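You operate a simulated robot arm through the tools that you are given. There is no shell and no other tool.

You are at the controls of a simulated two-armed robot. One attempt, no reset.

Task
Put the drawer's bearing in the blue nest; lock it under the plunger.
Fine: low case's drawer shut again; turn the round table to the blue plunger, then push in the yellow pull knob. Where these are worked on the way, their far stop is far enough and under half their travel is too little: drawer of the low case.

It is judged by the outcome, as a careful person would: the job done as asked, and still so three seconds after it is handed in. It fails if anything else is knocked over, pushed out of place, dropped, spilled or broken.

Robot
Two 6-joint arms with two-finger parallel grippers on one trunk that stands fixed in place. Base frame: the origin is at the foot of the trunk, x ahead of it, y to its left, z up; the work surface is at about z = 0.82. Units: m, rad, N and s.
The left shoulder is at [0.28, 0.185, 1.08], the right one opposite. With the tool pointing down near the work surface each hand reaches from about 0.56 to 0.94 m from the base axis, measured 20 degrees to its own side. Payload 1.57 kg a hand.
The TCP of each hand is the grasp point between the finger pads, 0.03 m short of the fingertips. In the tool frame z runs along the fingers and y along their closing line. Largest opening 0.08 m; finger width 0.017, thickness 0.012; the body of the gripper, 0.04 by 0.082 m, starts 0.08 m behind the TCP.
Orientation is told as [roll, pitch, yaw] about the base's x, y, z axes, in that order, counted from this pose: with the fingers straight down and closing along the base's y, the tool's x points along the base's -x, its y along +y and its z along -z.

Tools
- The arms move only by the tool servo_tool. It takes "left_series", "right_series" or both (then of equal length, played together; a hand with none holds still); each is one flat list of numbers, 7 for each row, row after row: the shift along the tool's x, y, z in units of 20 mm (1.0 is 20 mm), then the turn, a rotation vector about the tool's x, y, z in units of 5 degrees (1.0 is 5 degrees), then the finger opening in m, from 0 to 0.08. In form: [x, y, z, ax, ay, az, gripper, x, y, z, ax, ay, az, gripper, ...]. A call has 1 to 20 rows; each row shifts and turns the commanded pose from where the row before left it, along the tool's axes as they then stand. A call with a number of a shift or a turn outside -1 to 1 is refused whole. Each row takes 0.2 s and may step no farther than 0.05 m and 0.15 rad from the row before; otherwise, or with a gripper value out of range, the whole call is refused. A pose out of reach is approached as far as the arm can. The call stops where the force on the tool passes 40 N (or 10 N more than at its start, if that is more) or the arm is blocked; 0.2 s more then pass. The fingers move at their own pace (about 0.153 m/s each) and stop on an object; they squeeze with about 42 N. The grip force told is the motor's: it shows also when the fingers shut on nothing. Time passes only in rows, and 0.2 s behind the last, so rows that do not move let the fingers close. The reply holds the time, the measured pose of the TCP, the force on the tool along the base axes, the opening and the grip force, in the units named above and with some noise, with the torque about the TCP (base axes, N m) and any sound that the robot's microphone picked up, and new pictures: "show" is both (left out), scene, wrist or none (wrist: the cameras of the hands that moved).
- Cameras (640 x 400 px; columns grow to the right, rows downward): "scene" is now at [0.2293, 0.0245, 1.5128]; the picture's right is [0.36, -0.93, 0.00], its down [-0.75, -0.29, -0.60] and it looks along [0.56, 0.21, -0.80] (base axes); focal length 309 px, centre (320, 200). "left" rides on the left gripper at [0.072, 0.007, -0.122] in its tool frame; the picture's right is [-0.09, 1.00, 0.00], its down [-0.84, -0.08, -0.54] and it looks along [-0.54, -0.05, 0.84] (tool axes); focal length 238 px, centre (320, 200). "right" rides on the right gripper at [0.072, -0.007, -0.122] in its tool frame; the picture's right is [0.09, 1.00, 0.00], its down [-0.84, 0.08, -0.54] and it looks along [-0.54, 0.05, 0.84] (tool axes); focal length 238 px, centre (320, 200). There is no depth. A picture from a camera that has moved, and an enlarged one, comes with that camera's place and axes in the base frame and with its lens.
- slide_trunk(by): slides the trunk up (or, below 0, down) by that many m; the arms and the scene camera ride with it, the base frame stays. It gives what a move gives, with no picture.
- aim_head(pan, tilt): turns the head with the scene camera to pan (to the left, within 1.501 rad either way) and tilt (down, from -0.506 to 1.204), counted from straight ahead of the robot. It gives what a move gives, and a new picture of the scene camera.
- inspect(camera, box): a new picture of the part [left, top, right, bottom] of that camera's present view, enlarged. The clock stands still meanwhile.
- job_done(): hands the job in; it is judged then, once.

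Nothing tells you positions but the pictures and the camera data. Unless the task says otherwise, let go and move clear before handing in.

The tools are called after "Call:" as name(argument=value, ...) on one line, values as JSON. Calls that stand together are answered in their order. servo_tool: Moves the arms, as the interface text tells. Its arguments: {"type":"object","properties":{"left_series":{"type":"array","items":{"type":"number"}},"right_series":{"type":"array","items":{"type":"number"}},"show":{"type":"string","enum":["both","scene","wrist","none"]}},"required":[]} The other tools are called the same way: slide_trunk (by) moves the trunk up or down; aim_head (pan, tilt) turns the head that bears the scene camera; inspect (camera, box) takes an enlarged picture of a part of a camera's view; job_done () hands the job in.

At the start:

```text
time_s: 0.0
left_ee_pos: [0.4416, 0.4198, 1.1377]
left_tcp_rot: [0.0, -0.001, 0.0]
left_wrist_force: [-0.1, -1.2, -0.3]
left_torque: [-0.01, -0.01, 0.01]
left_grip_width: 0.0801
left_grip_force: 0.1
right_ee_pos: [0.5816, -0.0891, 1.1145]
right_tcp_rot: [-0.002, 0.0, 0.002]
right_wrist_force: [-0.5, 0.3, 0.7]
right_torque: [-0.02, -0.02, 0.02]
right_grip_width: 0.0799
right_grip_force: 0.1
trunk travel left (down, up): [-0.775, 0.215]
head pan, tilt (commanded): [0.365, 0.927]
```

scene: 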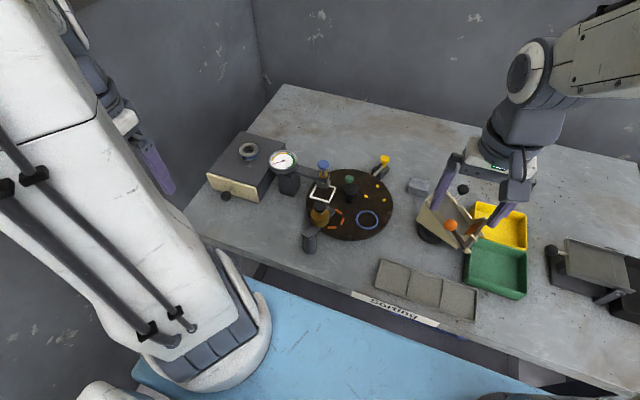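
right: 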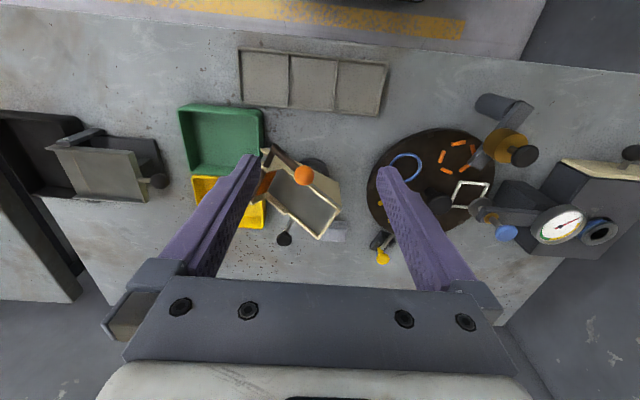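
left: 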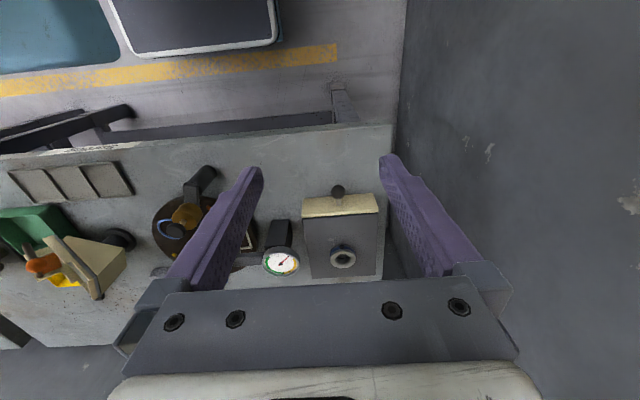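

I see a workbench with a round dark turntable, a low case with a drawer to its left, and several other fixtures. I'll enlarge parts of the view before moving anything.

Call:
inspect(camera="scene", box=[190, 120, 420, 264])

Call:
inspect(camera="scene", box=[400, 140, 640, 330])

Call:
inspect(camera="left", box=[140, 140, 400, 300])

Call:
inspect(camera="right", box=[340, 80, 640, 270])

```text
2.78 times, centred on (305, 192) of scene
camera zoom: at [0.2293, 0.0245, 1.5128], right [0.36, -0.93, 0.0], down [-0.75, -0.29, -0.6], along [0.56, 0.21, -0.8], focal length 859 px, centre (362, 222)
```

zoom: 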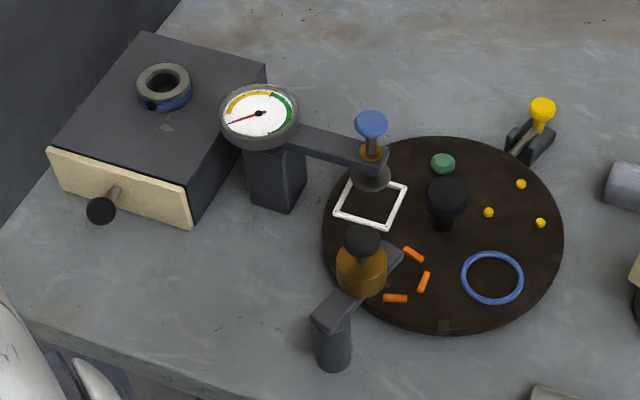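

```text
2.11 times, centred on (520, 235) of scene
camera zoom: at [0.2293, 0.0245, 1.5128], right [0.36, -0.93, 0.0], down [-0.75, -0.29, -0.6], along [0.56, 0.21, -0.8], focal length 651 px, centre (-101, 126)
```

zoom: 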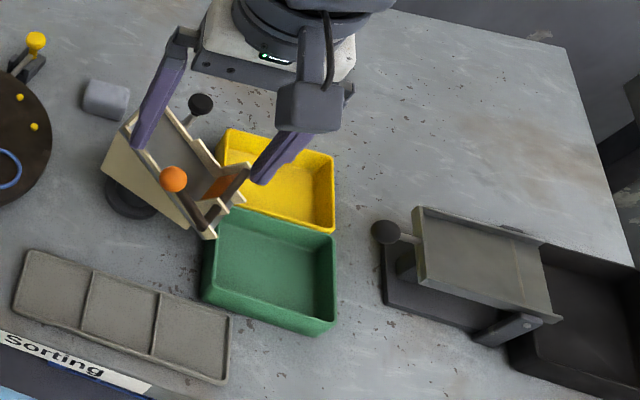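

```text
2.46 times, centred on (270, 220) of left
camera zoom: at [0.3689, 0.4282, 1.2593], right [0.09, 1.0, 0.0], down [0.84, -0.08, 0.54], along [0.54, -0.05, -0.84], focal length 587 px, centre (443, 151)
```

zoom: 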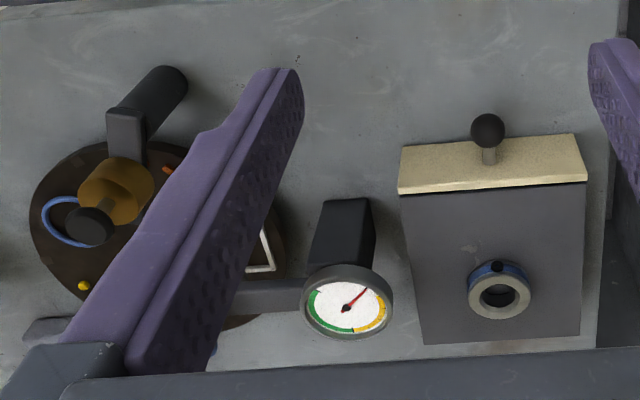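

```text
2.11 times, centred on (490, 175) of right
camera zoom: at [0.5099, -0.097, 1.2354], right [-0.09, 1.0, 0.0], down [0.84, 0.08, 0.54], along [0.54, 0.05, -0.84], focal length 502 px, centre (-38, 253)
```

zoom: 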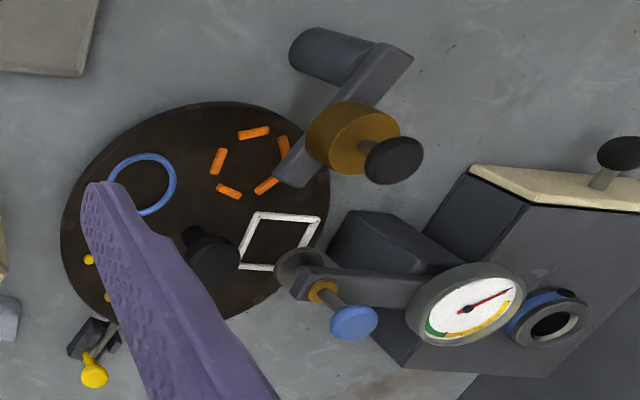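

The low case with the cream drawer front is at about x 0.64–0.82, y 0.37–0.52. The turntable is centred near (0.706, 0.12) and the blue plunger is on the gauge arm. I'll zoom in more on the details.

Call:
inspect(camera="scene", box=[300, 150, 400, 212])

Call:
inspect(camera="scene", box=[355, 140, 415, 178])

Call:
inspect(camera="scene", box=[200, 125, 300, 210])

Call:
inspect(camera="right", box=[440, 170, 640, 270])

Call:
inspect(camera="right", box=[350, 120, 500, 280])

```text
6.40 times, centred on (350, 181) of scene
camera zoom: at [0.2293, 0.0245, 1.5128], right [0.36, -0.93, 0.0], down [-0.75, -0.29, -0.6], along [0.56, 0.21, -0.8], focal length 1978 px, centre (128, 322)
```

zoom: 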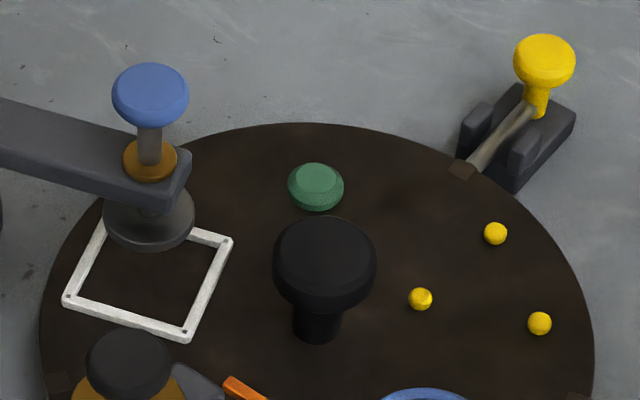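

```text
10.53 times, centred on (385, 159) of scene
camera zoom: at [0.2293, 0.0245, 1.5128], right [0.36, -0.93, 0.0], down [-0.75, -0.29, -0.6], along [0.56, 0.21, -0.8], focal length 3254 px, centre (-364, 632)
```

zoom: 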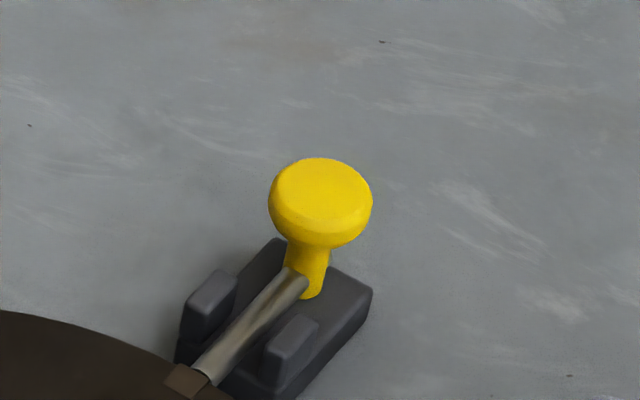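

```text
4.71 times, centred on (250, 168) of scene
camera zoom: at [0.2293, 0.0245, 1.5128], right [0.36, -0.93, 0.0], down [-0.75, -0.29, -0.6], along [0.56, 0.21, -0.8], focal length 1455 px, centre (649, 353)
```

zoom: 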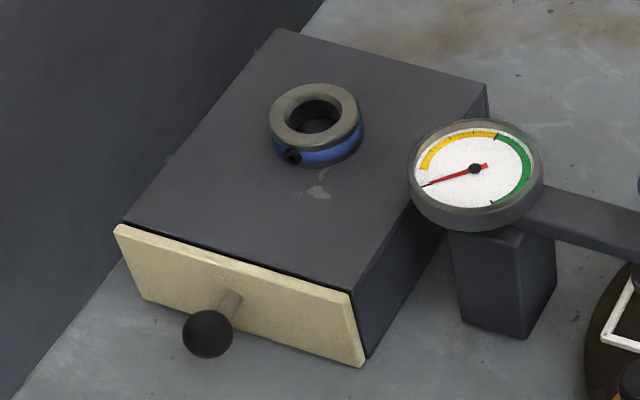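

```text
3.20 times, centred on (540, 220) of right
camera zoom: at [0.5099, -0.097, 1.2354], right [-0.09, 1.0, 0.0], down [0.84, 0.08, 0.54], along [0.54, 0.05, -0.84], focal length 763 px, centre (-384, 136)
```

zoom: 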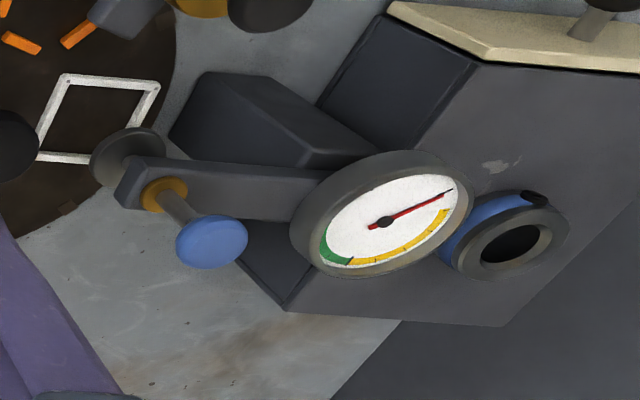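

```text
2.50 times, centred on (425, 200) of right
camera zoom: at [0.5099, -0.097, 1.2354], right [-0.09, 1.0, 0.0], down [0.84, 0.08, 0.54], along [0.54, 0.05, -0.84], focal length 596 px, centre (58, 200)
```

zoom: 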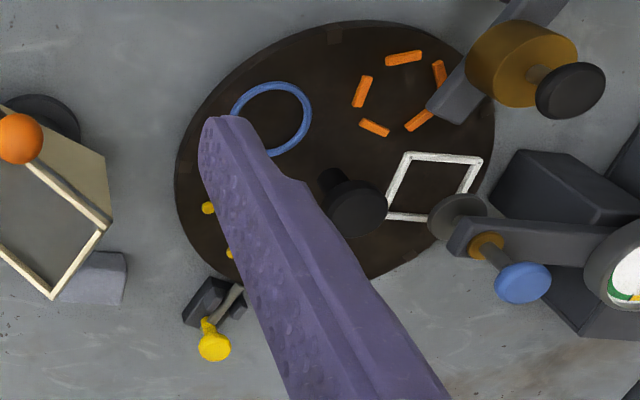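

The yellow bolt's rod appears to reach a notch in the table rim, but I can't tell for sure yet whether it's engaged. I'll bring both wrist cameras closer: the right over the bolt and turntable, the left toward the drawer knob.

Call:
servo_tool(left_series=[-0.74, 0.125, 0.86, 0, 0, 0, 0.08, -0.74, 0.125, 0.86, 0, 0, 0, 0.08, -0.74, 0.125, 0.86, 0, 0, 0, 0.08, -0.74, 0.125, 0.86, 0, 0, 0, 0.08, -0.74, 0.125, 0.86, 0, 0, 0, 0.08, -0.74, 0.125, 0.86, 0, 0, 0, 0.08, -0.74, 0.125, 0.86, 0, 0, 0, 0.08, -0.74, 0.125, 0.86, 0, 0, 0, 0.08], right_series=[-0.74, 0.93, 0.09, 0, 0, 0, 0.08, -0.74, 0.93, 0.09, 0, 0, 0, 0.08, -0.74, 0.93, 0.09, 0, 0, 0, 0.08, -0.74, 0.93, 0.09, 0, 0, 0, 0.08, -0.74, 0.93, 0.09, 0, 0, 0, 0.08, -0.74, 0.93, 0.09, 0, 0, 0, 0.08, -0.74, 0.93, 0.09, 0, 0, 0, 0.08, -0.74, 0.93, 0.09, 0, 0, 0, 0.08])

```text
time_s: 1.8
left_ee_pos: [0.5618, 0.4388, 0.9979]
left_tcp_rot: [0.0, 0.0, -0.001]
left_wrist_force: [0.2, 0.2, -0.5]
left_torque: [0.01, -0.05, 0.03]
left_grip_width: 0.0801
left_grip_force: 0.0
right_ee_pos: [0.6985, 0.0571, 1.102]
right_tcp_rot: [0.001, 0.0, -0.001]
right_wrist_force: [-0.6, 0.0, -0.3]
right_torque: [0.01, 0.0, -0.01]
right_grip_width: 0.0799
right_grip_force: 0.1
trunk travel left (down, up): [-0.775, 0.215]
head pan, tilt (commanded): [0.365, 0.927]
camera scene: at [0.2291, 0.0244, 1.5128], right [0.36, -0.93, 0.0], down [-0.75, -0.29, -0.6], along [0.56, 0.21, -0.8], focal length 309 px, centre (320, 200)
camera right: at [0.6278, 0.0503, 1.2217], right [-0.09, 1.0, 0.0], down [0.84, 0.08, 0.54], along [0.54, 0.05, -0.84], focal length 238 px, centre (320, 200)
camera left: at [0.4898, 0.4474, 1.1208], right [0.09, 1.0, 0.0], down [0.84, -0.08, 0.54], along [0.54, -0.05, -0.84], focal length 238 px, centre (320, 200)
```

scene: 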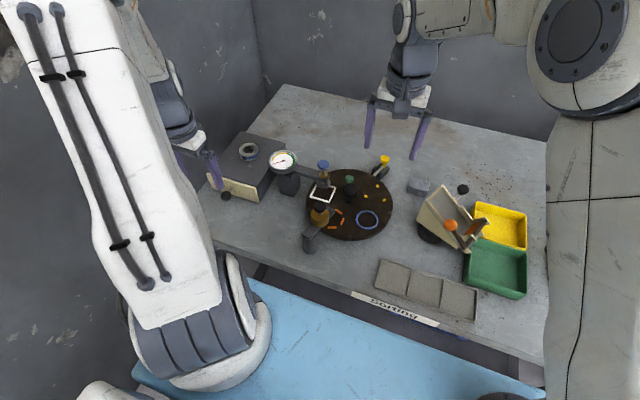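
right: 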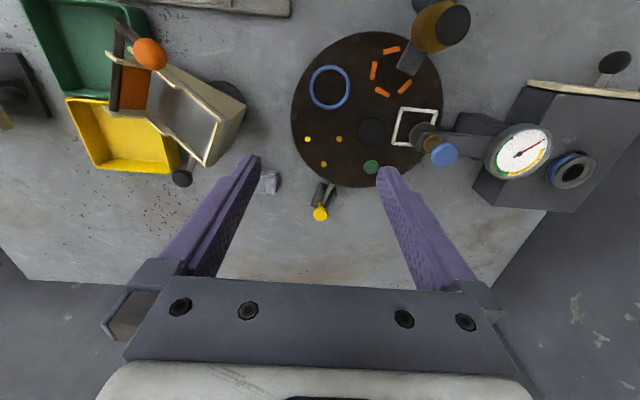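
left: 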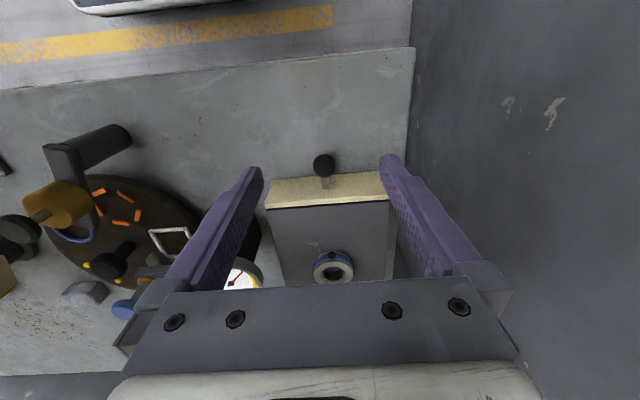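

Call:
inspect(camera="right", box=[270, 20, 470, 230])

Call:
inspect(camera="right", box=[280, 160, 360, 230])

Call:
inspect(camera="left", box=[250, 120, 410, 220])

Call:
inspect(camera="left", box=[0, 100, 260, 320])

```text
1.90 times, centred on (370, 125) of right
camera zoom: at [0.6278, 0.0503, 1.2217], right [-0.09, 1.0, 0.0], down [0.84, 0.08, 0.54], along [0.54, 0.05, -0.84], focal length 454 px, centre (225, 343)
```

zoom: 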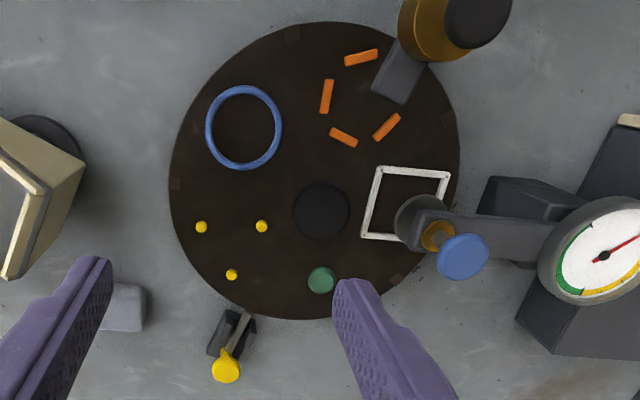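

```text
5.71 times, centred on (320, 195) of right
camera zoom: at [0.6278, 0.0503, 1.2217], right [-0.09, 1.0, 0.0], down [0.84, 0.08, 0.54], along [0.54, 0.05, -0.84], focal length 1362 px, centre (320, 229)
```

zoom: 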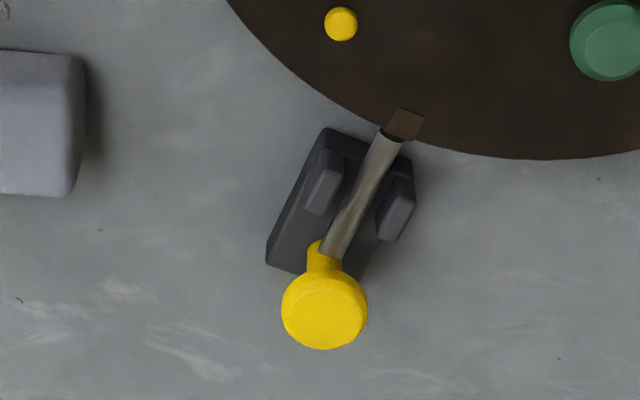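

```text
4.00 times, centred on (330, 170) of left
camera zoom: at [0.4898, 0.4474, 1.1208], right [0.09, 1.0, 0.0], down [0.84, -0.08, 0.54], along [0.54, -0.05, -0.84], focal length 953 px, centre (280, 320)
```

zoom: 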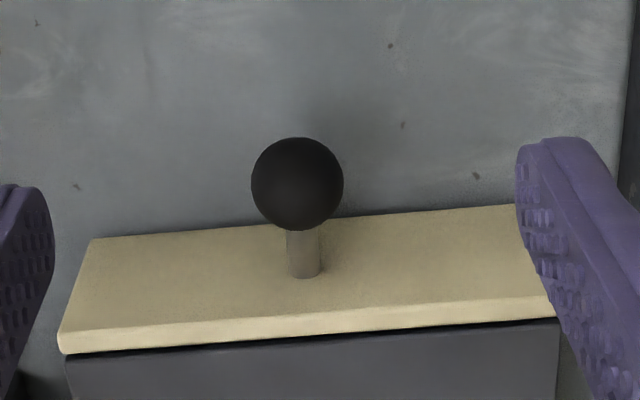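

```text
1.82 times, centred on (130, 210) of left
camera zoom: at [0.4898, 0.4474, 1.1208], right [0.09, 1.0, 0.0], down [0.84, -0.08, 0.54], along [0.54, -0.05, -0.84], focal length 433 px, centre (666, 182)
```

zoom: 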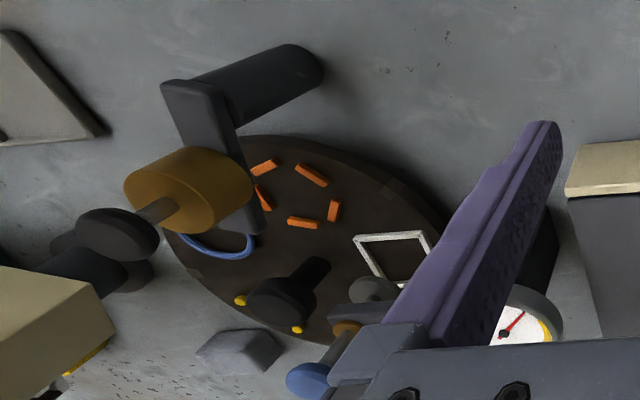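

The bolt tip looks to sit just outside the rim notch, so it is probably pulled out and the table free. I put the drawer knob at about (0.611, 0.4415, 0.857) and will lower the open left hand over it.

Call:
servo_tool(left_series=[-0.31, 0.017, 0.85, 0, 0, 0, 0.08, -0.31, 0.017, 0.85, 0, 0, 0, 0.08, -0.31, 0.017, 0.85, 0, 0, 0, 0.08, -0.31, 0.017, 0.85, 0, 0, 0, 0.08, -0.31, 0.017, 0.85, 0, 0, 0, 0.08, -0.31, 0.017, 0.85, 0, 0, 0, 0.08, -0.31, 0.017, 0.85, 0, 0, 0, 0.08, -0.31, 0.017, 0.8, 0, 0, 0, 0.08])

```text
time_s: 3.6
left_ee_pos: [0.6094, 0.4429, 0.8644]
left_tcp_rot: [0.0, -0.002, 0.0]
left_wrist_force: [0.0, 0.7, -0.1]
left_torque: [-0.01, 0.01, 0.02]
left_grip_width: 0.0799
left_grip_force: 0.0
right_ee_pos: [0.6989, 0.0567, 1.1006]
right_tcp_rot: [0.0, -0.001, 0.002]
right_wrist_force: [-0.3, -0.2, 0.2]
right_torque: [-0.02, 0.0, 0.03]
right_grip_width: 0.0802
right_grip_force: 0.1
trunk travel left (down, up): [-0.775, 0.215]
head pan, tilt (commanded): [0.365, 0.927]
camera scene: at [0.2292, 0.0245, 1.5128], right [0.36, -0.93, 0.0], down [-0.75, -0.29, -0.6], along [0.56, 0.21, -0.8], focal length 309 px, centre (320, 200)
camera left: at [0.5365, 0.4506, 0.9863], right [0.09, 1.0, 0.0], down [0.84, -0.08, 0.54], along [0.54, -0.05, -0.84], focal length 238 px, centre (320, 200)
```

scene: 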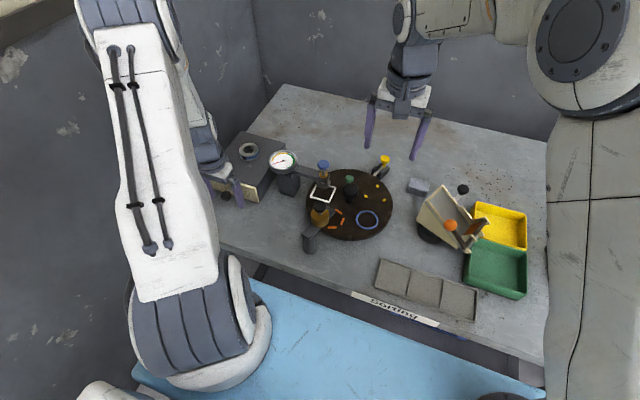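
left: 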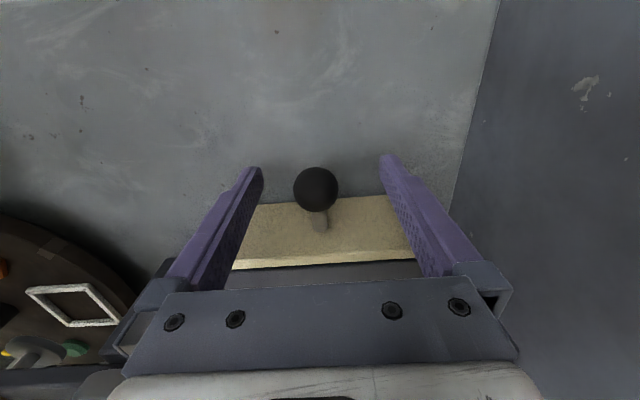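

The ball knob sits right at the left hand's grasp point, so I'll close on it.

Call:
servo_tool(left_series=[0, 0, 0, 0, 0, 0, 0.0, 0, 0, 0, 0, 0, 0, 0.0, 0, 0, 0, 0, 0, 0, 0.0], show="wrist")

```text
time_s: 4.4
left_ee_pos: [0.6065, 0.4391, 0.8636]
left_tcp_rot: [-0.003, 0.004, -0.002]
left_wrist_force: [-0.6, -17.0, -1.0]
left_torque: [-0.13, 0.35, -0.06]
left_grip_width: 0.0274
left_grip_force: 38.0
right_ee_pos: [0.7, 0.057, 1.1014]
right_tcp_rot: [-0.001, 0.0, 0.0]
right_wrist_force: [0.0, 0.2, 0.9]
right_torque: [-0.01, 0.0, 0.03]
right_grip_width: 0.0799
right_grip_force: 0.2
trunk travel left (down, up): [-0.775, 0.215]
head pan, tilt (commanded): [0.365, 0.927]
camera left: at [0.5361, 0.4486, 0.9862], right [0.09, 1.0, 0.0], down [0.84, -0.08, 0.54], along [0.54, -0.05, -0.84], focal length 238 px, centre (320, 200)
```

left: 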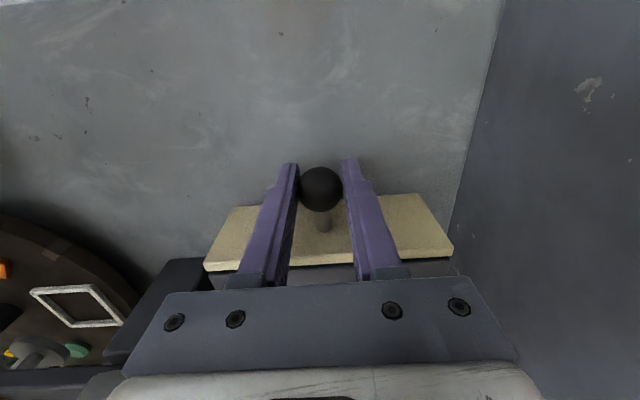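

The knob is gripped (opening 27 mm). I'll pull the drawer straight back toward the robot.

Call:
servo_tool(left_series=[0.2, -0.1, 0, 0, 0, 0, 0.0, 0.5, 0, 0, 0, 0, 0, 0.0, 0.5, 0, 0, 0, 0, 0, 0.0, 0.5, 0, 0, 0, 0, 0, 0.0, 0.5, 0, 0, 0, 0, 0, 0.0, 0.5, 0, 0, 0, 0, 0, 0.0])

```text
time_s: 5.8
left_ee_pos: [0.5561, 0.4399, 0.8634]
left_tcp_rot: [-0.001, -0.001, 0.0]
left_wrist_force: [0.4, -6.4, -16.7]
left_torque: [-0.09, 0.4, -0.03]
left_grip_width: 0.0274
left_grip_force: 38.0
right_ee_pos: [0.6991, 0.0574, 1.101]
right_tcp_rot: [0.001, 0.001, 0.0]
right_wrist_force: [-0.2, 0.1, 0.0]
right_torque: [-0.01, 0.0, 0.01]
right_grip_width: 0.08
right_grip_force: 0.2
trunk travel left (down, up): [-0.775, 0.215]
head pan, tilt (commanded): [0.365, 0.927]
camera scene: at [0.2299, 0.0246, 1.5126], right [0.36, -0.93, 0.0], down [-0.75, -0.29, -0.6], along [0.56, 0.21, -0.8], focal length 309 px, centre (320, 200)
camera left: at [0.4834, 0.4481, 0.9861], right [0.09, 1.0, 0.0], down [0.84, -0.08, 0.54], along [0.54, -0.05, -0.84], focal length 238 px, centre (320, 200)
```

scene: 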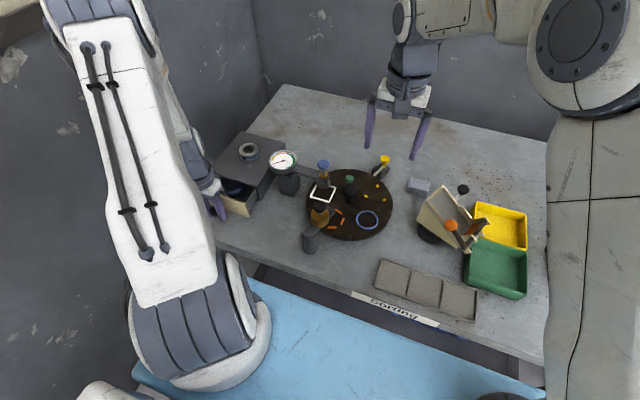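
left: 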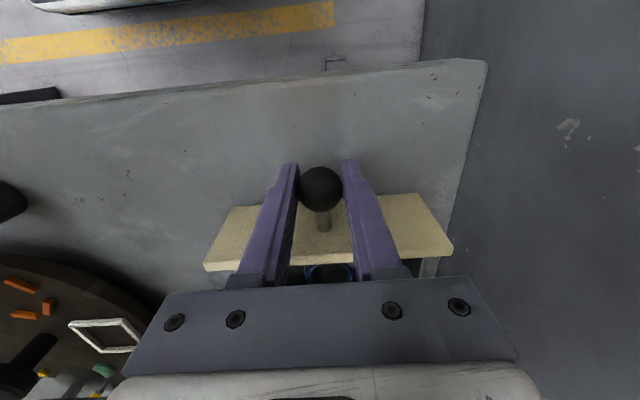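

The drawer is moving freely and something with a blue edge is visible inside. I'll keep pulling.

Call:
servo_tool(left_series=[0.4, 0, 0, 0, 0, 0, 0.0, 0.4, 0, 0, 0, 0, 0, 0.0, 0.4, 0, 0, 0, 0, 0, 0.0, 0.4, 0, 0, 0, 0, 0, 0.0, 0.4, 0, 0, 0, 0, 0, 0.0, 0.4, 0, 0, 0, 0, 0, 0.0])

```text
time_s: 7.2
left_ee_pos: [0.5064, 0.4389, 0.8632]
left_tcp_rot: [-0.002, 0.001, 0.0]
left_wrist_force: [-0.3, -14.4, -22.9]
left_torque: [-0.01, -0.11, 0.0]
left_grip_width: 0.0272
left_grip_force: 38.0
right_ee_pos: [0.6993, 0.0575, 1.1013]
right_tcp_rot: [0.001, 0.0, -0.001]
right_wrist_force: [-0.5, -0.2, 0.4]
right_torque: [0.01, 0.0, 0.02]
right_grip_width: 0.0799
right_grip_force: 0.0
trunk travel left (down, up): [-0.775, 0.215]
head pan, tilt (commanded): [0.365, 0.927]
camera scene: at [0.23, 0.0242, 1.5125], right [0.36, -0.93, 0.0], down [-0.75, -0.29, -0.6], along [0.56, 0.21, -0.8], focal length 309 px, centre (320, 200)
camera left: at [0.4344, 0.4484, 0.9864], right [0.09, 1.0, 0.0], down [0.84, -0.08, 0.54], along [0.54, -0.05, -0.84], focal length 238 px, centre (320, 200)
```

scene: 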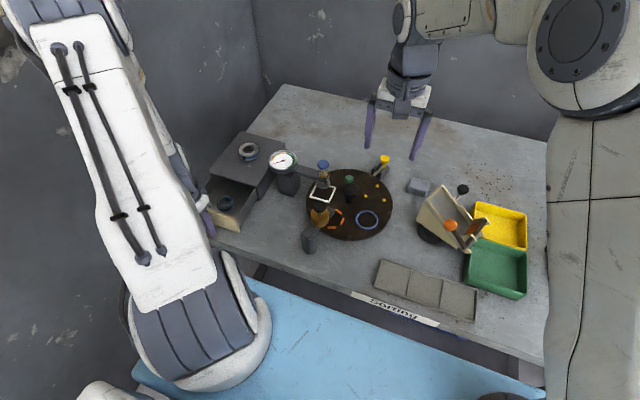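
left: 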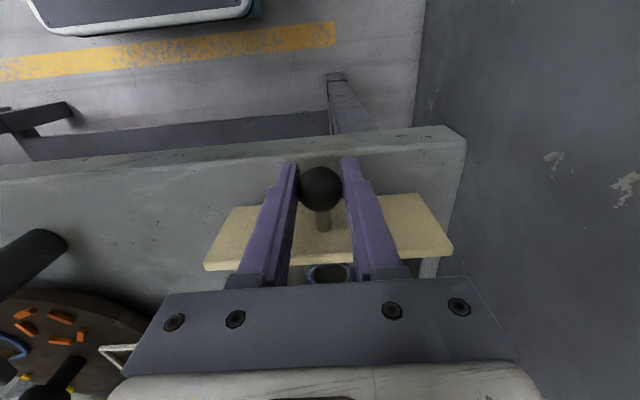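

The drawer is about 0.10 m open. I'll check the inside from the scene camera before pulling any farther.

Call:
inspect(camera="scene", box=[190, 130, 290, 240])

```text
3.64 times, centred on (240, 185) of scene
camera zoom: at [0.23, 0.0242, 1.5125], right [0.36, -0.93, 0.0], down [-0.75, -0.29, -0.6], along [0.56, 0.21, -0.8], focal length 1124 px, centre (611, 254)
```

zoom: 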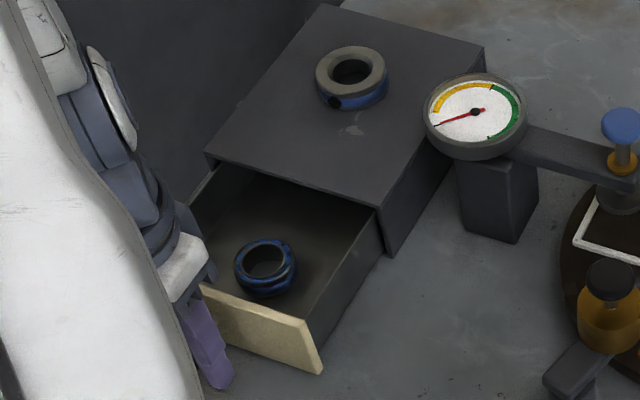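

The blue-banded bearing lies near the front of the drawer. I'll ease the drawer out a bit more, toward its stop.

Call:
servo_tool(left_series=[0.3, 0, 0, 0, 0, 0, 0.0, 0.3, 0, 0, 0, 0, 0, 0.0, 0.3, 0, 0, 0, 0, 0, 0.0, 0.3, 0, 0, 0, 0, 0, 0.0])

```text
time_s: 7.9
left_ee_pos: [0.4943, 0.4413, 0.8664]
left_tcp_rot: [-0.001, 0.002, -0.004]
left_wrist_force: [-17.4, 15.9, -8.9]
left_torque: [2.47, -0.05, 0.48]
left_grip_width: 0.0269
left_grip_force: 37.6
right_ee_pos: [0.6994, 0.058, 1.1011]
right_tcp_rot: [0.001, 0.0, 0.003]
right_wrist_force: [-0.7, 0.5, 0.6]
right_torque: [0.01, -0.01, -0.01]
right_grip_width: 0.08
right_grip_force: 0.1
trunk travel left (down, up): [-0.775, 0.215]
head pan, tilt (commanded): [0.365, 0.927]
stopped in row 3 (left hand): the force on the tool passed its limit at 64 N (the readings are from after the stop); the commanded pose is now the measured one
camera scene: at [0.2301, 0.0229, 1.5132], right [0.36, -0.93, 0.0], down [-0.75, -0.28, -0.6], along [0.56, 0.21, -0.8], focal length 309 px, centre (320, 200)
camera left: at [0.4216, 0.4486, 0.9886], right [0.1, 1.0, 0.0], down [0.84, -0.08, 0.54], along [0.54, -0.05, -0.84], focal length 238 px, centre (320, 200)
```

scene: 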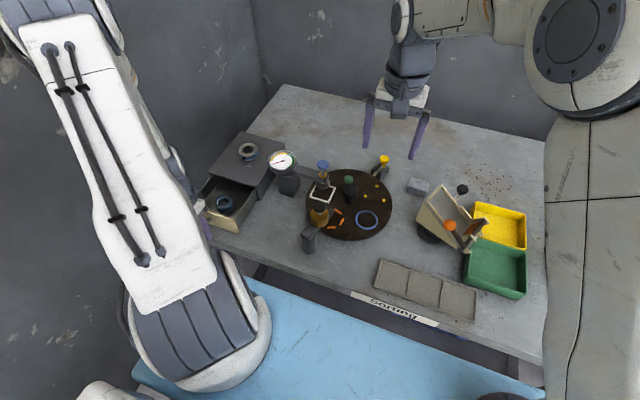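
left: 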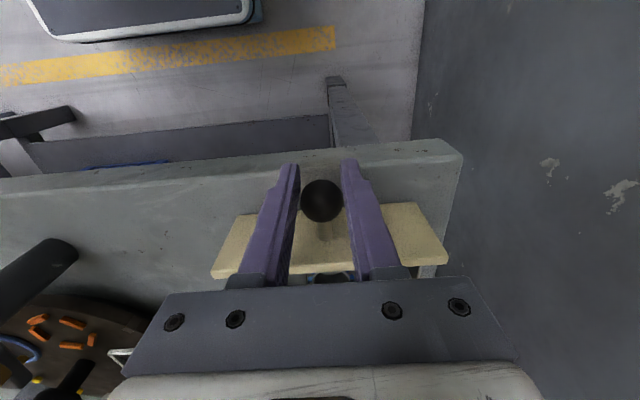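

The drawer hit its far stop at about 0.115 m travel. I'll release the knob and lift to look inside.

Call:
servo_tool(left_series=[0, 0, 0, 0, 0, 0, 0.08, 0, 0, 0, 0, 0, 0, 0.08, 0, 0, -0.5, 0, 0, 0, 0.08, 0, 0, -1, 0, 0, 0, 0.08, 0, 0, -1, 0, 0, 0, 0.08, 0, 0, -1, 0, 0, 0, 0.08, 0, 0, -1, 0, 0, 0, 0.08, 0, 0, -1, 0, 0, 0, 0.08])

```text
time_s: 9.7
left_ee_pos: [0.4952, 0.4437, 0.9744]
left_tcp_rot: [0.003, -0.004, -0.001]
left_wrist_force: [0.2, 0.0, 0.2]
left_torque: [0.02, 0.0, -0.02]
left_grip_width: 0.08
left_grip_force: 0.1
right_ee_pos: [0.6997, 0.0586, 1.1013]
right_tcp_rot: [0.0, 0.001, 0.003]
right_wrist_force: [-1.0, -0.1, -0.7]
right_torque: [-0.04, -0.02, -0.02]
right_grip_width: 0.08
right_grip_force: 0.1
trunk travel left (down, up): [-0.775, 0.215]
head pan, tilt (commanded): [0.365, 0.927]
camera scene: at [0.2294, 0.0242, 1.5128], right [0.36, -0.93, 0.0], down [-0.75, -0.29, -0.6], along [0.56, 0.21, -0.8], focal length 309 px, centre (320, 200)
camera left: at [0.4224, 0.4507, 1.0964], right [0.09, 1.0, 0.0], down [0.84, -0.08, 0.54], along [0.54, -0.05, -0.84], focal length 238 px, centre (320, 200)
```

scene: 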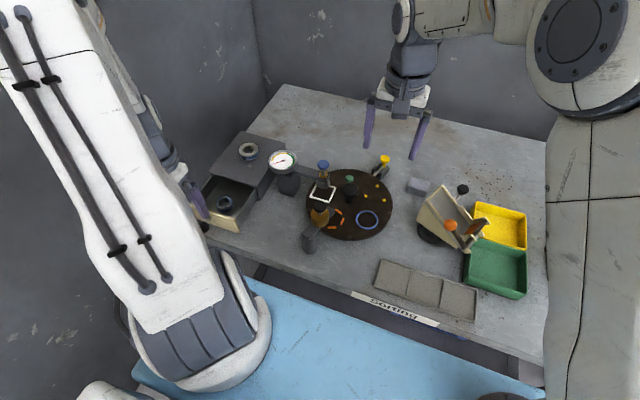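
left: 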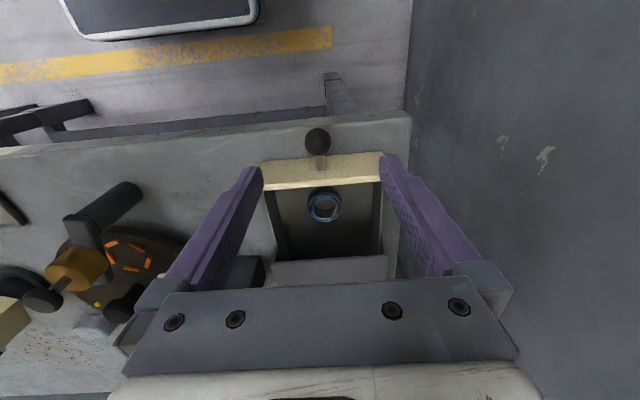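

Call:
inspect(camera="left", box=[250, 120, 410, 290])

Call:
inspect(camera="scene", box=[190, 130, 290, 240])

Call:
inspect(camera="left", box=[295, 170, 355, 230])

```text
2.35 times, centred on (330, 205) of left
camera zoom: at [0.4224, 0.4507, 1.0964], right [0.09, 1.0, 0.0], down [0.84, -0.08, 0.54], along [0.54, -0.05, -0.84], focal length 561 px, centre (296, 188)
```

zoom: 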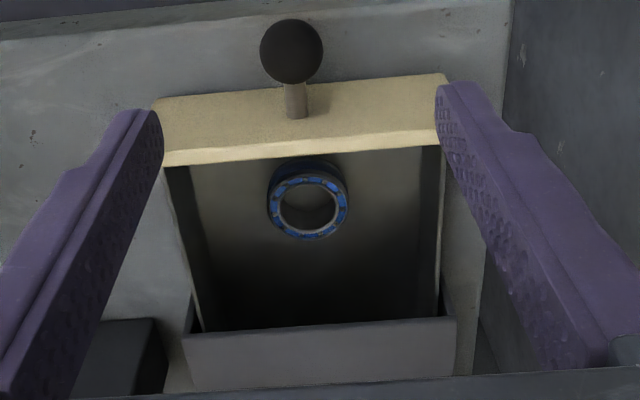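

```text
3.64 times, centred on (240, 185) of scene
camera zoom: at [0.2294, 0.0242, 1.5128], right [0.36, -0.93, 0.0], down [-0.75, -0.29, -0.6], along [0.56, 0.21, -0.8], focal length 1124 px, centre (611, 254)
```

zoom: 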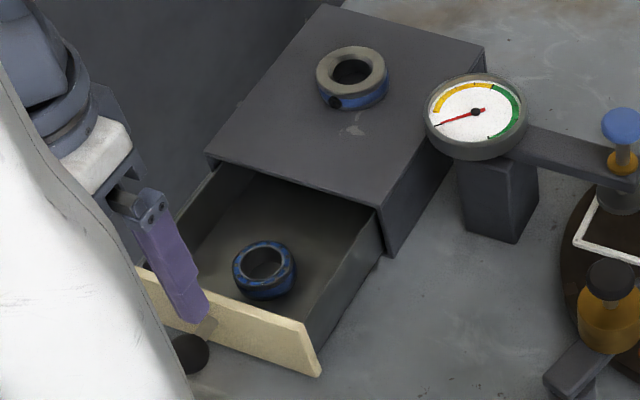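

```text
6.67 times, centred on (325, 200) of left
camera zoom: at [0.4224, 0.4507, 1.0964], right [0.09, 1.0, 0.0], down [0.84, -0.08, 0.54], along [0.54, -0.05, -0.84], focal length 1589 px, centre (287, 200)
```

zoom: 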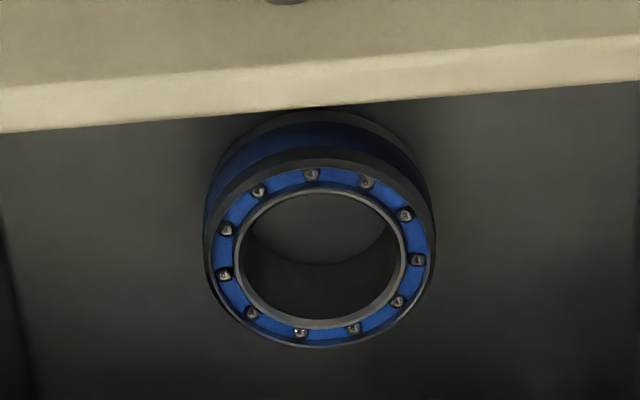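

The drawer holds a blue ball bearing, about 44 mm across and 15 mm tall, at roughly (0.597, 0.4405), with its top near z 0.843. I'll move the left hand above it and check the alignment.

Call:
servo_tool(left_series=[-0.85, -0.027, 0.2, 0, 0, 0, 0.08, -0.85, -0.027, 0.2, 0, 0, 0, 0.08, -0.85, -0.027, 0.2, 0, 0, 0, 0.08, -0.85, -0.027, 0.2, 0, 0, 0, 0.08, -0.85, -0.027, 0.2, 0, 0, 0, 0.08, -0.85, -0.027, 0.2, 0, 0, 0, 0.08], show="wrist")

```text
time_s: 11.1
left_ee_pos: [0.5964, 0.4389, 0.9511]
left_tcp_rot: [0.002, -0.002, -0.001]
left_wrist_force: [0.3, -0.2, 0.5]
left_torque: [0.0, -0.03, 0.03]
left_grip_width: 0.08
left_grip_force: 0.2
right_ee_pos: [0.6992, 0.0591, 1.1004]
right_tcp_rot: [0.001, 0.001, 0.002]
right_wrist_force: [0.6, 0.3, 0.3]
right_torque: [0.03, 0.01, 0.02]
right_grip_width: 0.0804
right_grip_force: 0.1
trunk travel left (down, up): [-0.775, 0.215]
head pan, tilt (commanded): [0.365, 0.927]
camera left: at [0.5233, 0.4469, 1.0739], right [0.09, 1.0, 0.0], down [0.84, -0.08, 0.54], along [0.54, -0.05, -0.84], focal length 238 px, centre (320, 200)
```

left: 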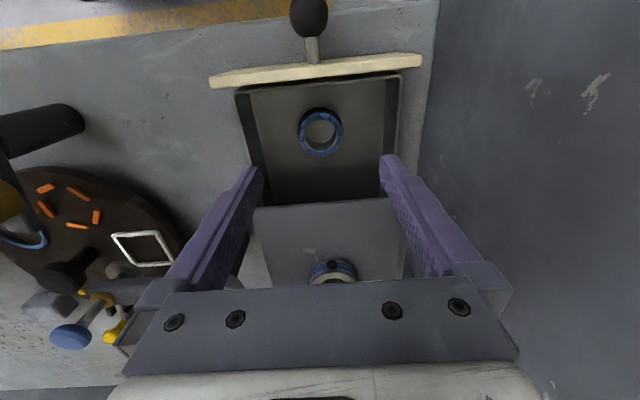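

Call:
inspect(camera="left", box=[280, 95, 360, 165])

```text
5.71 times, centred on (320, 130) of left
camera zoom: at [0.5233, 0.4469, 1.0739], right [0.09, 1.0, 0.0], down [0.84, -0.08, 0.54], along [0.54, -0.05, -0.84], focal length 1362 px, centre (320, 600)
```

zoom: 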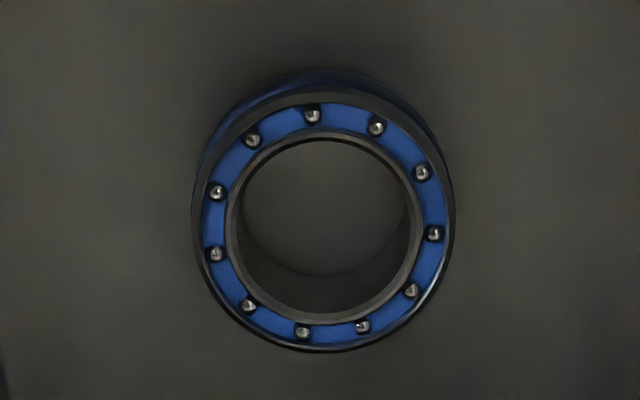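

The bearing's centre comes out at about (0.593, 0.441). I'll lower the open fingers around it with the tips partway down its side, so they stay clear of the nest rim when I place it.

Call:
servo_tool(left_series=[0.034, 0.021, 0.83, 0, 0, 0, 0.08, 0.034, 0.021, 0.83, 0, 0, 0, 0.08, 0.034, 0.021, 0.83, 0, 0, 0, 0.08, 0.034, 0.021, 0.83, 0, 0, 0, 0.08, 0.034, 0.021, 0.83, 0, 0, 0, 0.08], show="wrist")

```text
time_s: 12.3
left_ee_pos: [0.5938, 0.4408, 0.8701]
left_tcp_rot: [0.002, -0.003, -0.001]
left_wrist_force: [-0.1, -0.2, 0.3]
left_torque: [-0.01, 0.0, 0.0]
left_grip_width: 0.08
left_grip_force: 0.1
right_ee_pos: [0.6987, 0.0584, 1.1012]
right_tcp_rot: [0.002, -0.001, 0.0]
right_wrist_force: [0.1, -0.5, -0.6]
right_torque: [-0.03, -0.01, 0.03]
right_grip_width: 0.0802
right_grip_force: 0.0
trunk travel left (down, up): [-0.775, 0.215]
head pan, tilt (commanded): [0.365, 0.927]
camera left: at [0.5212, 0.4489, 0.9924], right [0.09, 1.0, 0.0], down [0.84, -0.08, 0.54], along [0.54, -0.05, -0.84], focal length 238 px, centre (320, 200)
```

left: 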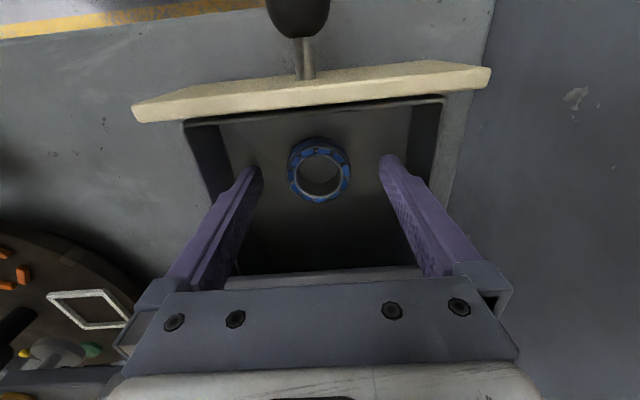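

Call:
inspect(camera="left", box=[220, 120, 420, 245])

Call:
inspect(camera="scene", box=[190, 150, 270, 240])

```text
3.20 times, centred on (320, 182) of left
camera zoom: at [0.5212, 0.4489, 0.9924], right [0.09, 1.0, 0.0], down [0.84, -0.08, 0.54], along [0.54, -0.05, -0.84], focal length 763 px, centre (320, 256)
```

zoom: 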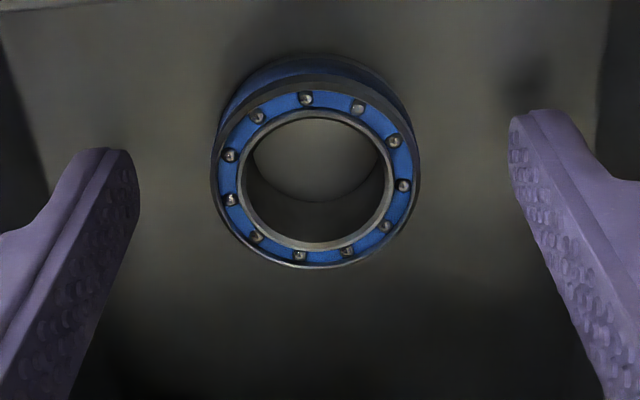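

```text
4.44 times, centred on (230, 195) of scene
camera zoom: at [0.2293, 0.0242, 1.5128], right [0.36, -0.93, 0.0], down [-0.75, -0.29, -0.6], along [0.56, 0.21, -0.8], focal length 1374 px, centre (720, 222)
```

zoom: 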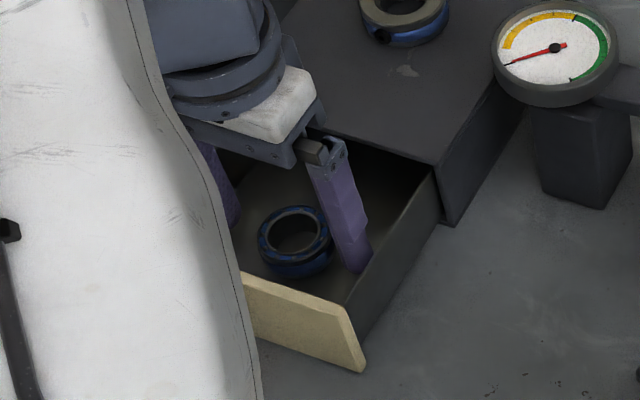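

The bearing is centred between the fingers, with the tips about 8 mm down its side. I'll lower 2 mm more and close.

Call:
servo_tool(left_series=[0, 0.02, 0.1, 0, 0, 0, 0.08, 0, 0, 0, 0, 0, 0, 0.05, 0, 0, 0, 0, 0, 0, 0.03, 0, 0, 0, 0, 0, 0, 0.03, 0, 0, 0, 0, 0, 0, 0.03], show="wrist")

```text
time_s: 13.5
left_ee_pos: [0.5935, 0.4401, 0.8682]
left_tcp_rot: [0.004, -0.002, -0.001]
left_wrist_force: [0.0, 0.9, -0.1]
left_torque: [-0.02, -0.02, -0.01]
left_grip_width: 0.0426
left_grip_force: 42.1
right_ee_pos: [0.6988, 0.0576, 1.1014]
right_tcp_rot: [0.001, 0.001, 0.001]
right_wrist_force: [-0.5, 0.3, -0.3]
right_torque: [-0.02, -0.02, 0.03]
right_grip_width: 0.08
right_grip_force: 0.1
trunk travel left (down, up): [-0.775, 0.215]
head pan, tilt (commanded): [0.365, 0.927]
camera left: at [0.5209, 0.4489, 0.9902], right [0.09, 1.0, 0.0], down [0.84, -0.08, 0.54], along [0.54, -0.05, -0.84], focal length 238 px, centre (320, 200)
```

left: 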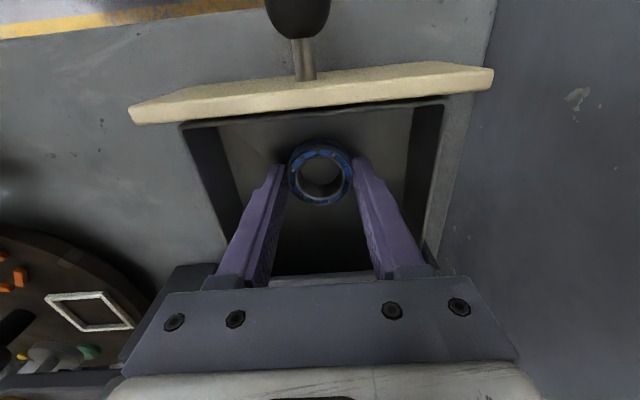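

The bearing is gripped at 42.6 mm. I'll lift it straight up out of the drawer.

Call:
servo_tool(left_series=[0, 0, -0.3, 0, 0, 0, 0.03, 0, 0, -0.7, 0, 0, 0, 0.03, 0, 0, -1, 0, 0, 0, 0.03, 0, 0, -1, 0, 0, 0, 0.03, 0, 0, -1, 0, 0, 0, 0.03, 0, 0, -1, 0, 0, 0, 0.03, 0, 0, -1, 0, 0, 0, 0.03, 0, 0, -1, 0, 0, 0, 0.03])

```text
time_s: 15.3
left_ee_pos: [0.5901, 0.4421, 1.0079]
left_tcp_rot: [0.002, -0.002, 0.001]
left_wrist_force: [0.5, 0.3, -1.3]
left_torque: [0.0, -0.01, -0.03]
left_grip_width: 0.0425
left_grip_force: 41.7
right_ee_pos: [0.6991, 0.0589, 1.1013]
right_tcp_rot: [0.0, -0.001, 0.001]
right_wrist_force: [0.2, -0.7, 0.7]
right_torque: [-0.02, -0.02, 0.05]
right_grip_width: 0.0803
right_grip_force: 0.1
trunk travel left (down, up): [-0.775, 0.215]
head pan, tilt (commanded): [0.365, 0.927]
camera scene: at [0.2294, 0.0243, 1.5128], right [0.36, -0.93, 0.0], down [-0.75, -0.29, -0.6], along [0.56, 0.21, -0.8], focal length 309 px, centre (320, 200)
camera left: at [0.5179, 0.4505, 1.1302], right [0.09, 1.0, 0.0], down [0.84, -0.08, 0.54], along [0.54, -0.05, -0.84], focal length 238 px, centre (320, 200)
```

scene: 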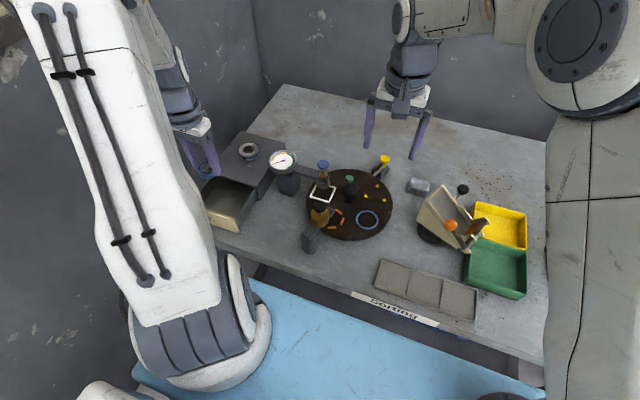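
left: 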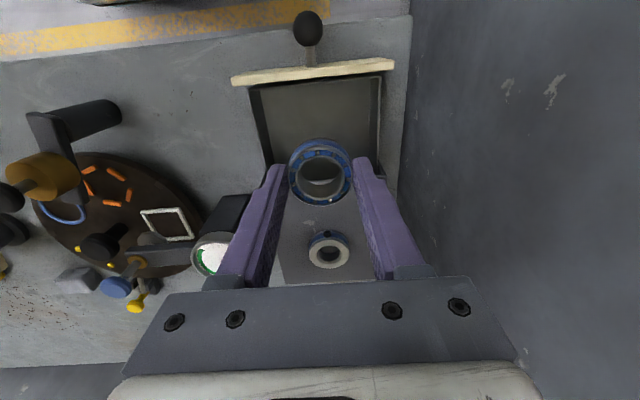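

The bearing came out cleanly. I'll clear the right arm to its own side while the left hand rises and carries the bearing toward the turntable.

Call:
servo_tool(left_series=[0, 0, -0.9, 0, 0, 0, 0.03, 0, 0, -0.9, 0, 0, 0, 0.03, 0, 0, -0.9, 0, 0, 0, 0.03, 0, 0, -0.9, 0, 0, 0, 0.03, 0, 0, -0.9, 0, 0, 0, 0.03, -0.35, -1, 0, 0, 0, 0, 0.03, -0.35, -1, 0, 0, 0, 0, 0.03, -0.35, -1, 0, 0, 0, 0, 0.03, -0.35, -1, 0, 0, 0, 0, 0.03, -0.35, -1, 0, 0, 0, 0, 0.03, -0.35, -1, 0, 0, 0, 0, 0.03, -0.35, -1, 0, 0, 0, 0, 0.03, -0.35, -1, 0, 0, 0, 0, 0.03, -0.35, -1, 0, 0, 0, 0, 0.03, -0.35, -1, 0, 0, 0, 0, 0.03, -0.35, -1, 0, 0, 0, 0, 0.03], right_series=[0.3, -1, 0, 0, 0, 0, 0.08, 0.3, -1, 0, 0, 0, 0, 0.08, 0.3, -1, 0, 0, 0, 0, 0.08, 0.3, -1, 0, 0, 0, 0, 0.08, 0.3, -1, 0, 0, 0, 0, 0.08, 0.3, -1, 0, 0, 0, 0, 0.08, 0.3, -1, 0, 0, 0, 0, 0.08, 0.3, -1, 0, 0, 0, 0, 0.08, 0.3, -1, 0, 0, 0, 0, 0.08, 0.3, -1, 0, 0, 0, 0, 0.08, 0.3, -1, 0, 0, 0, 0, 0.08, 0.3, -1, 0, 0, 0, 0, 0.08, 0.3, -1, 0, 0, 0, 0, 0.08, 0.3, -1, 0, 0, 0, 0, 0.08, 0.3, -1, 0, 0, 0, 0, 0.08, 0.3, -1, 0, 0, 0, 0, 0.08])

```text
time_s: 18.7
left_ee_pos: [0.6691, 0.2213, 1.0978]
left_tcp_rot: [0.003, -0.002, -0.003]
left_wrist_force: [0.2, 1.1, -1.3]
left_torque: [0.02, -0.03, 0.02]
left_grip_width: 0.0423
left_grip_force: 41.5
right_ee_pos: [0.6048, -0.2636, 1.1016]
right_tcp_rot: [0.001, -0.001, 0.004]
right_wrist_force: [-0.3, -0.5, -0.3]
right_torque: [-0.04, 0.03, 0.03]
right_grip_width: 0.08
right_grip_force: 0.2
trunk travel left (down, up): [-0.775, 0.215]
head pan, tilt (commanded): [0.365, 0.927]
camera scene: at [0.2293, 0.0242, 1.5128], right [0.36, -0.93, 0.0], down [-0.75, -0.29, -0.6], along [0.56, 0.21, -0.8], focal length 309 px, centre (320, 200)
camera right: at [0.5336, -0.271, 1.2214], right [-0.09, 1.0, 0.0], down [0.84, 0.08, 0.54], along [0.54, 0.05, -0.84], focal length 238 px, centre (320, 200)
camera left: at [0.5971, 0.2285, 1.2195], right [0.09, 1.0, 0.0], down [0.84, -0.08, 0.54], along [0.54, -0.05, -0.84], focal length 238 px, centre (320, 200)
```

scene: 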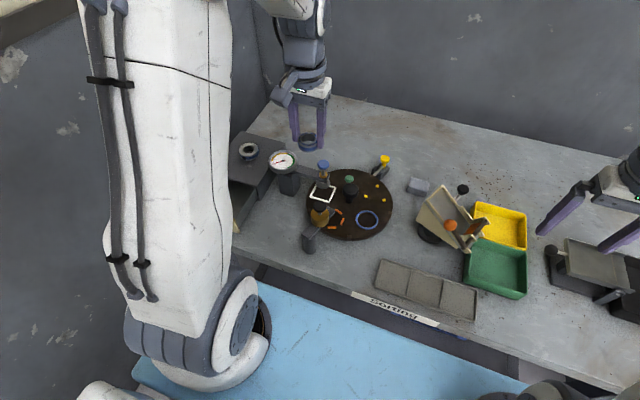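
right: 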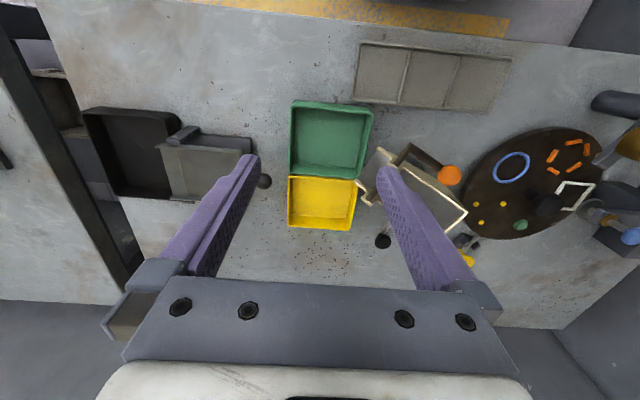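
left: 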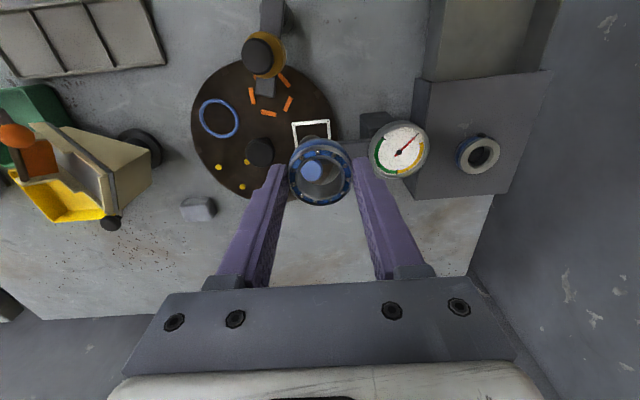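

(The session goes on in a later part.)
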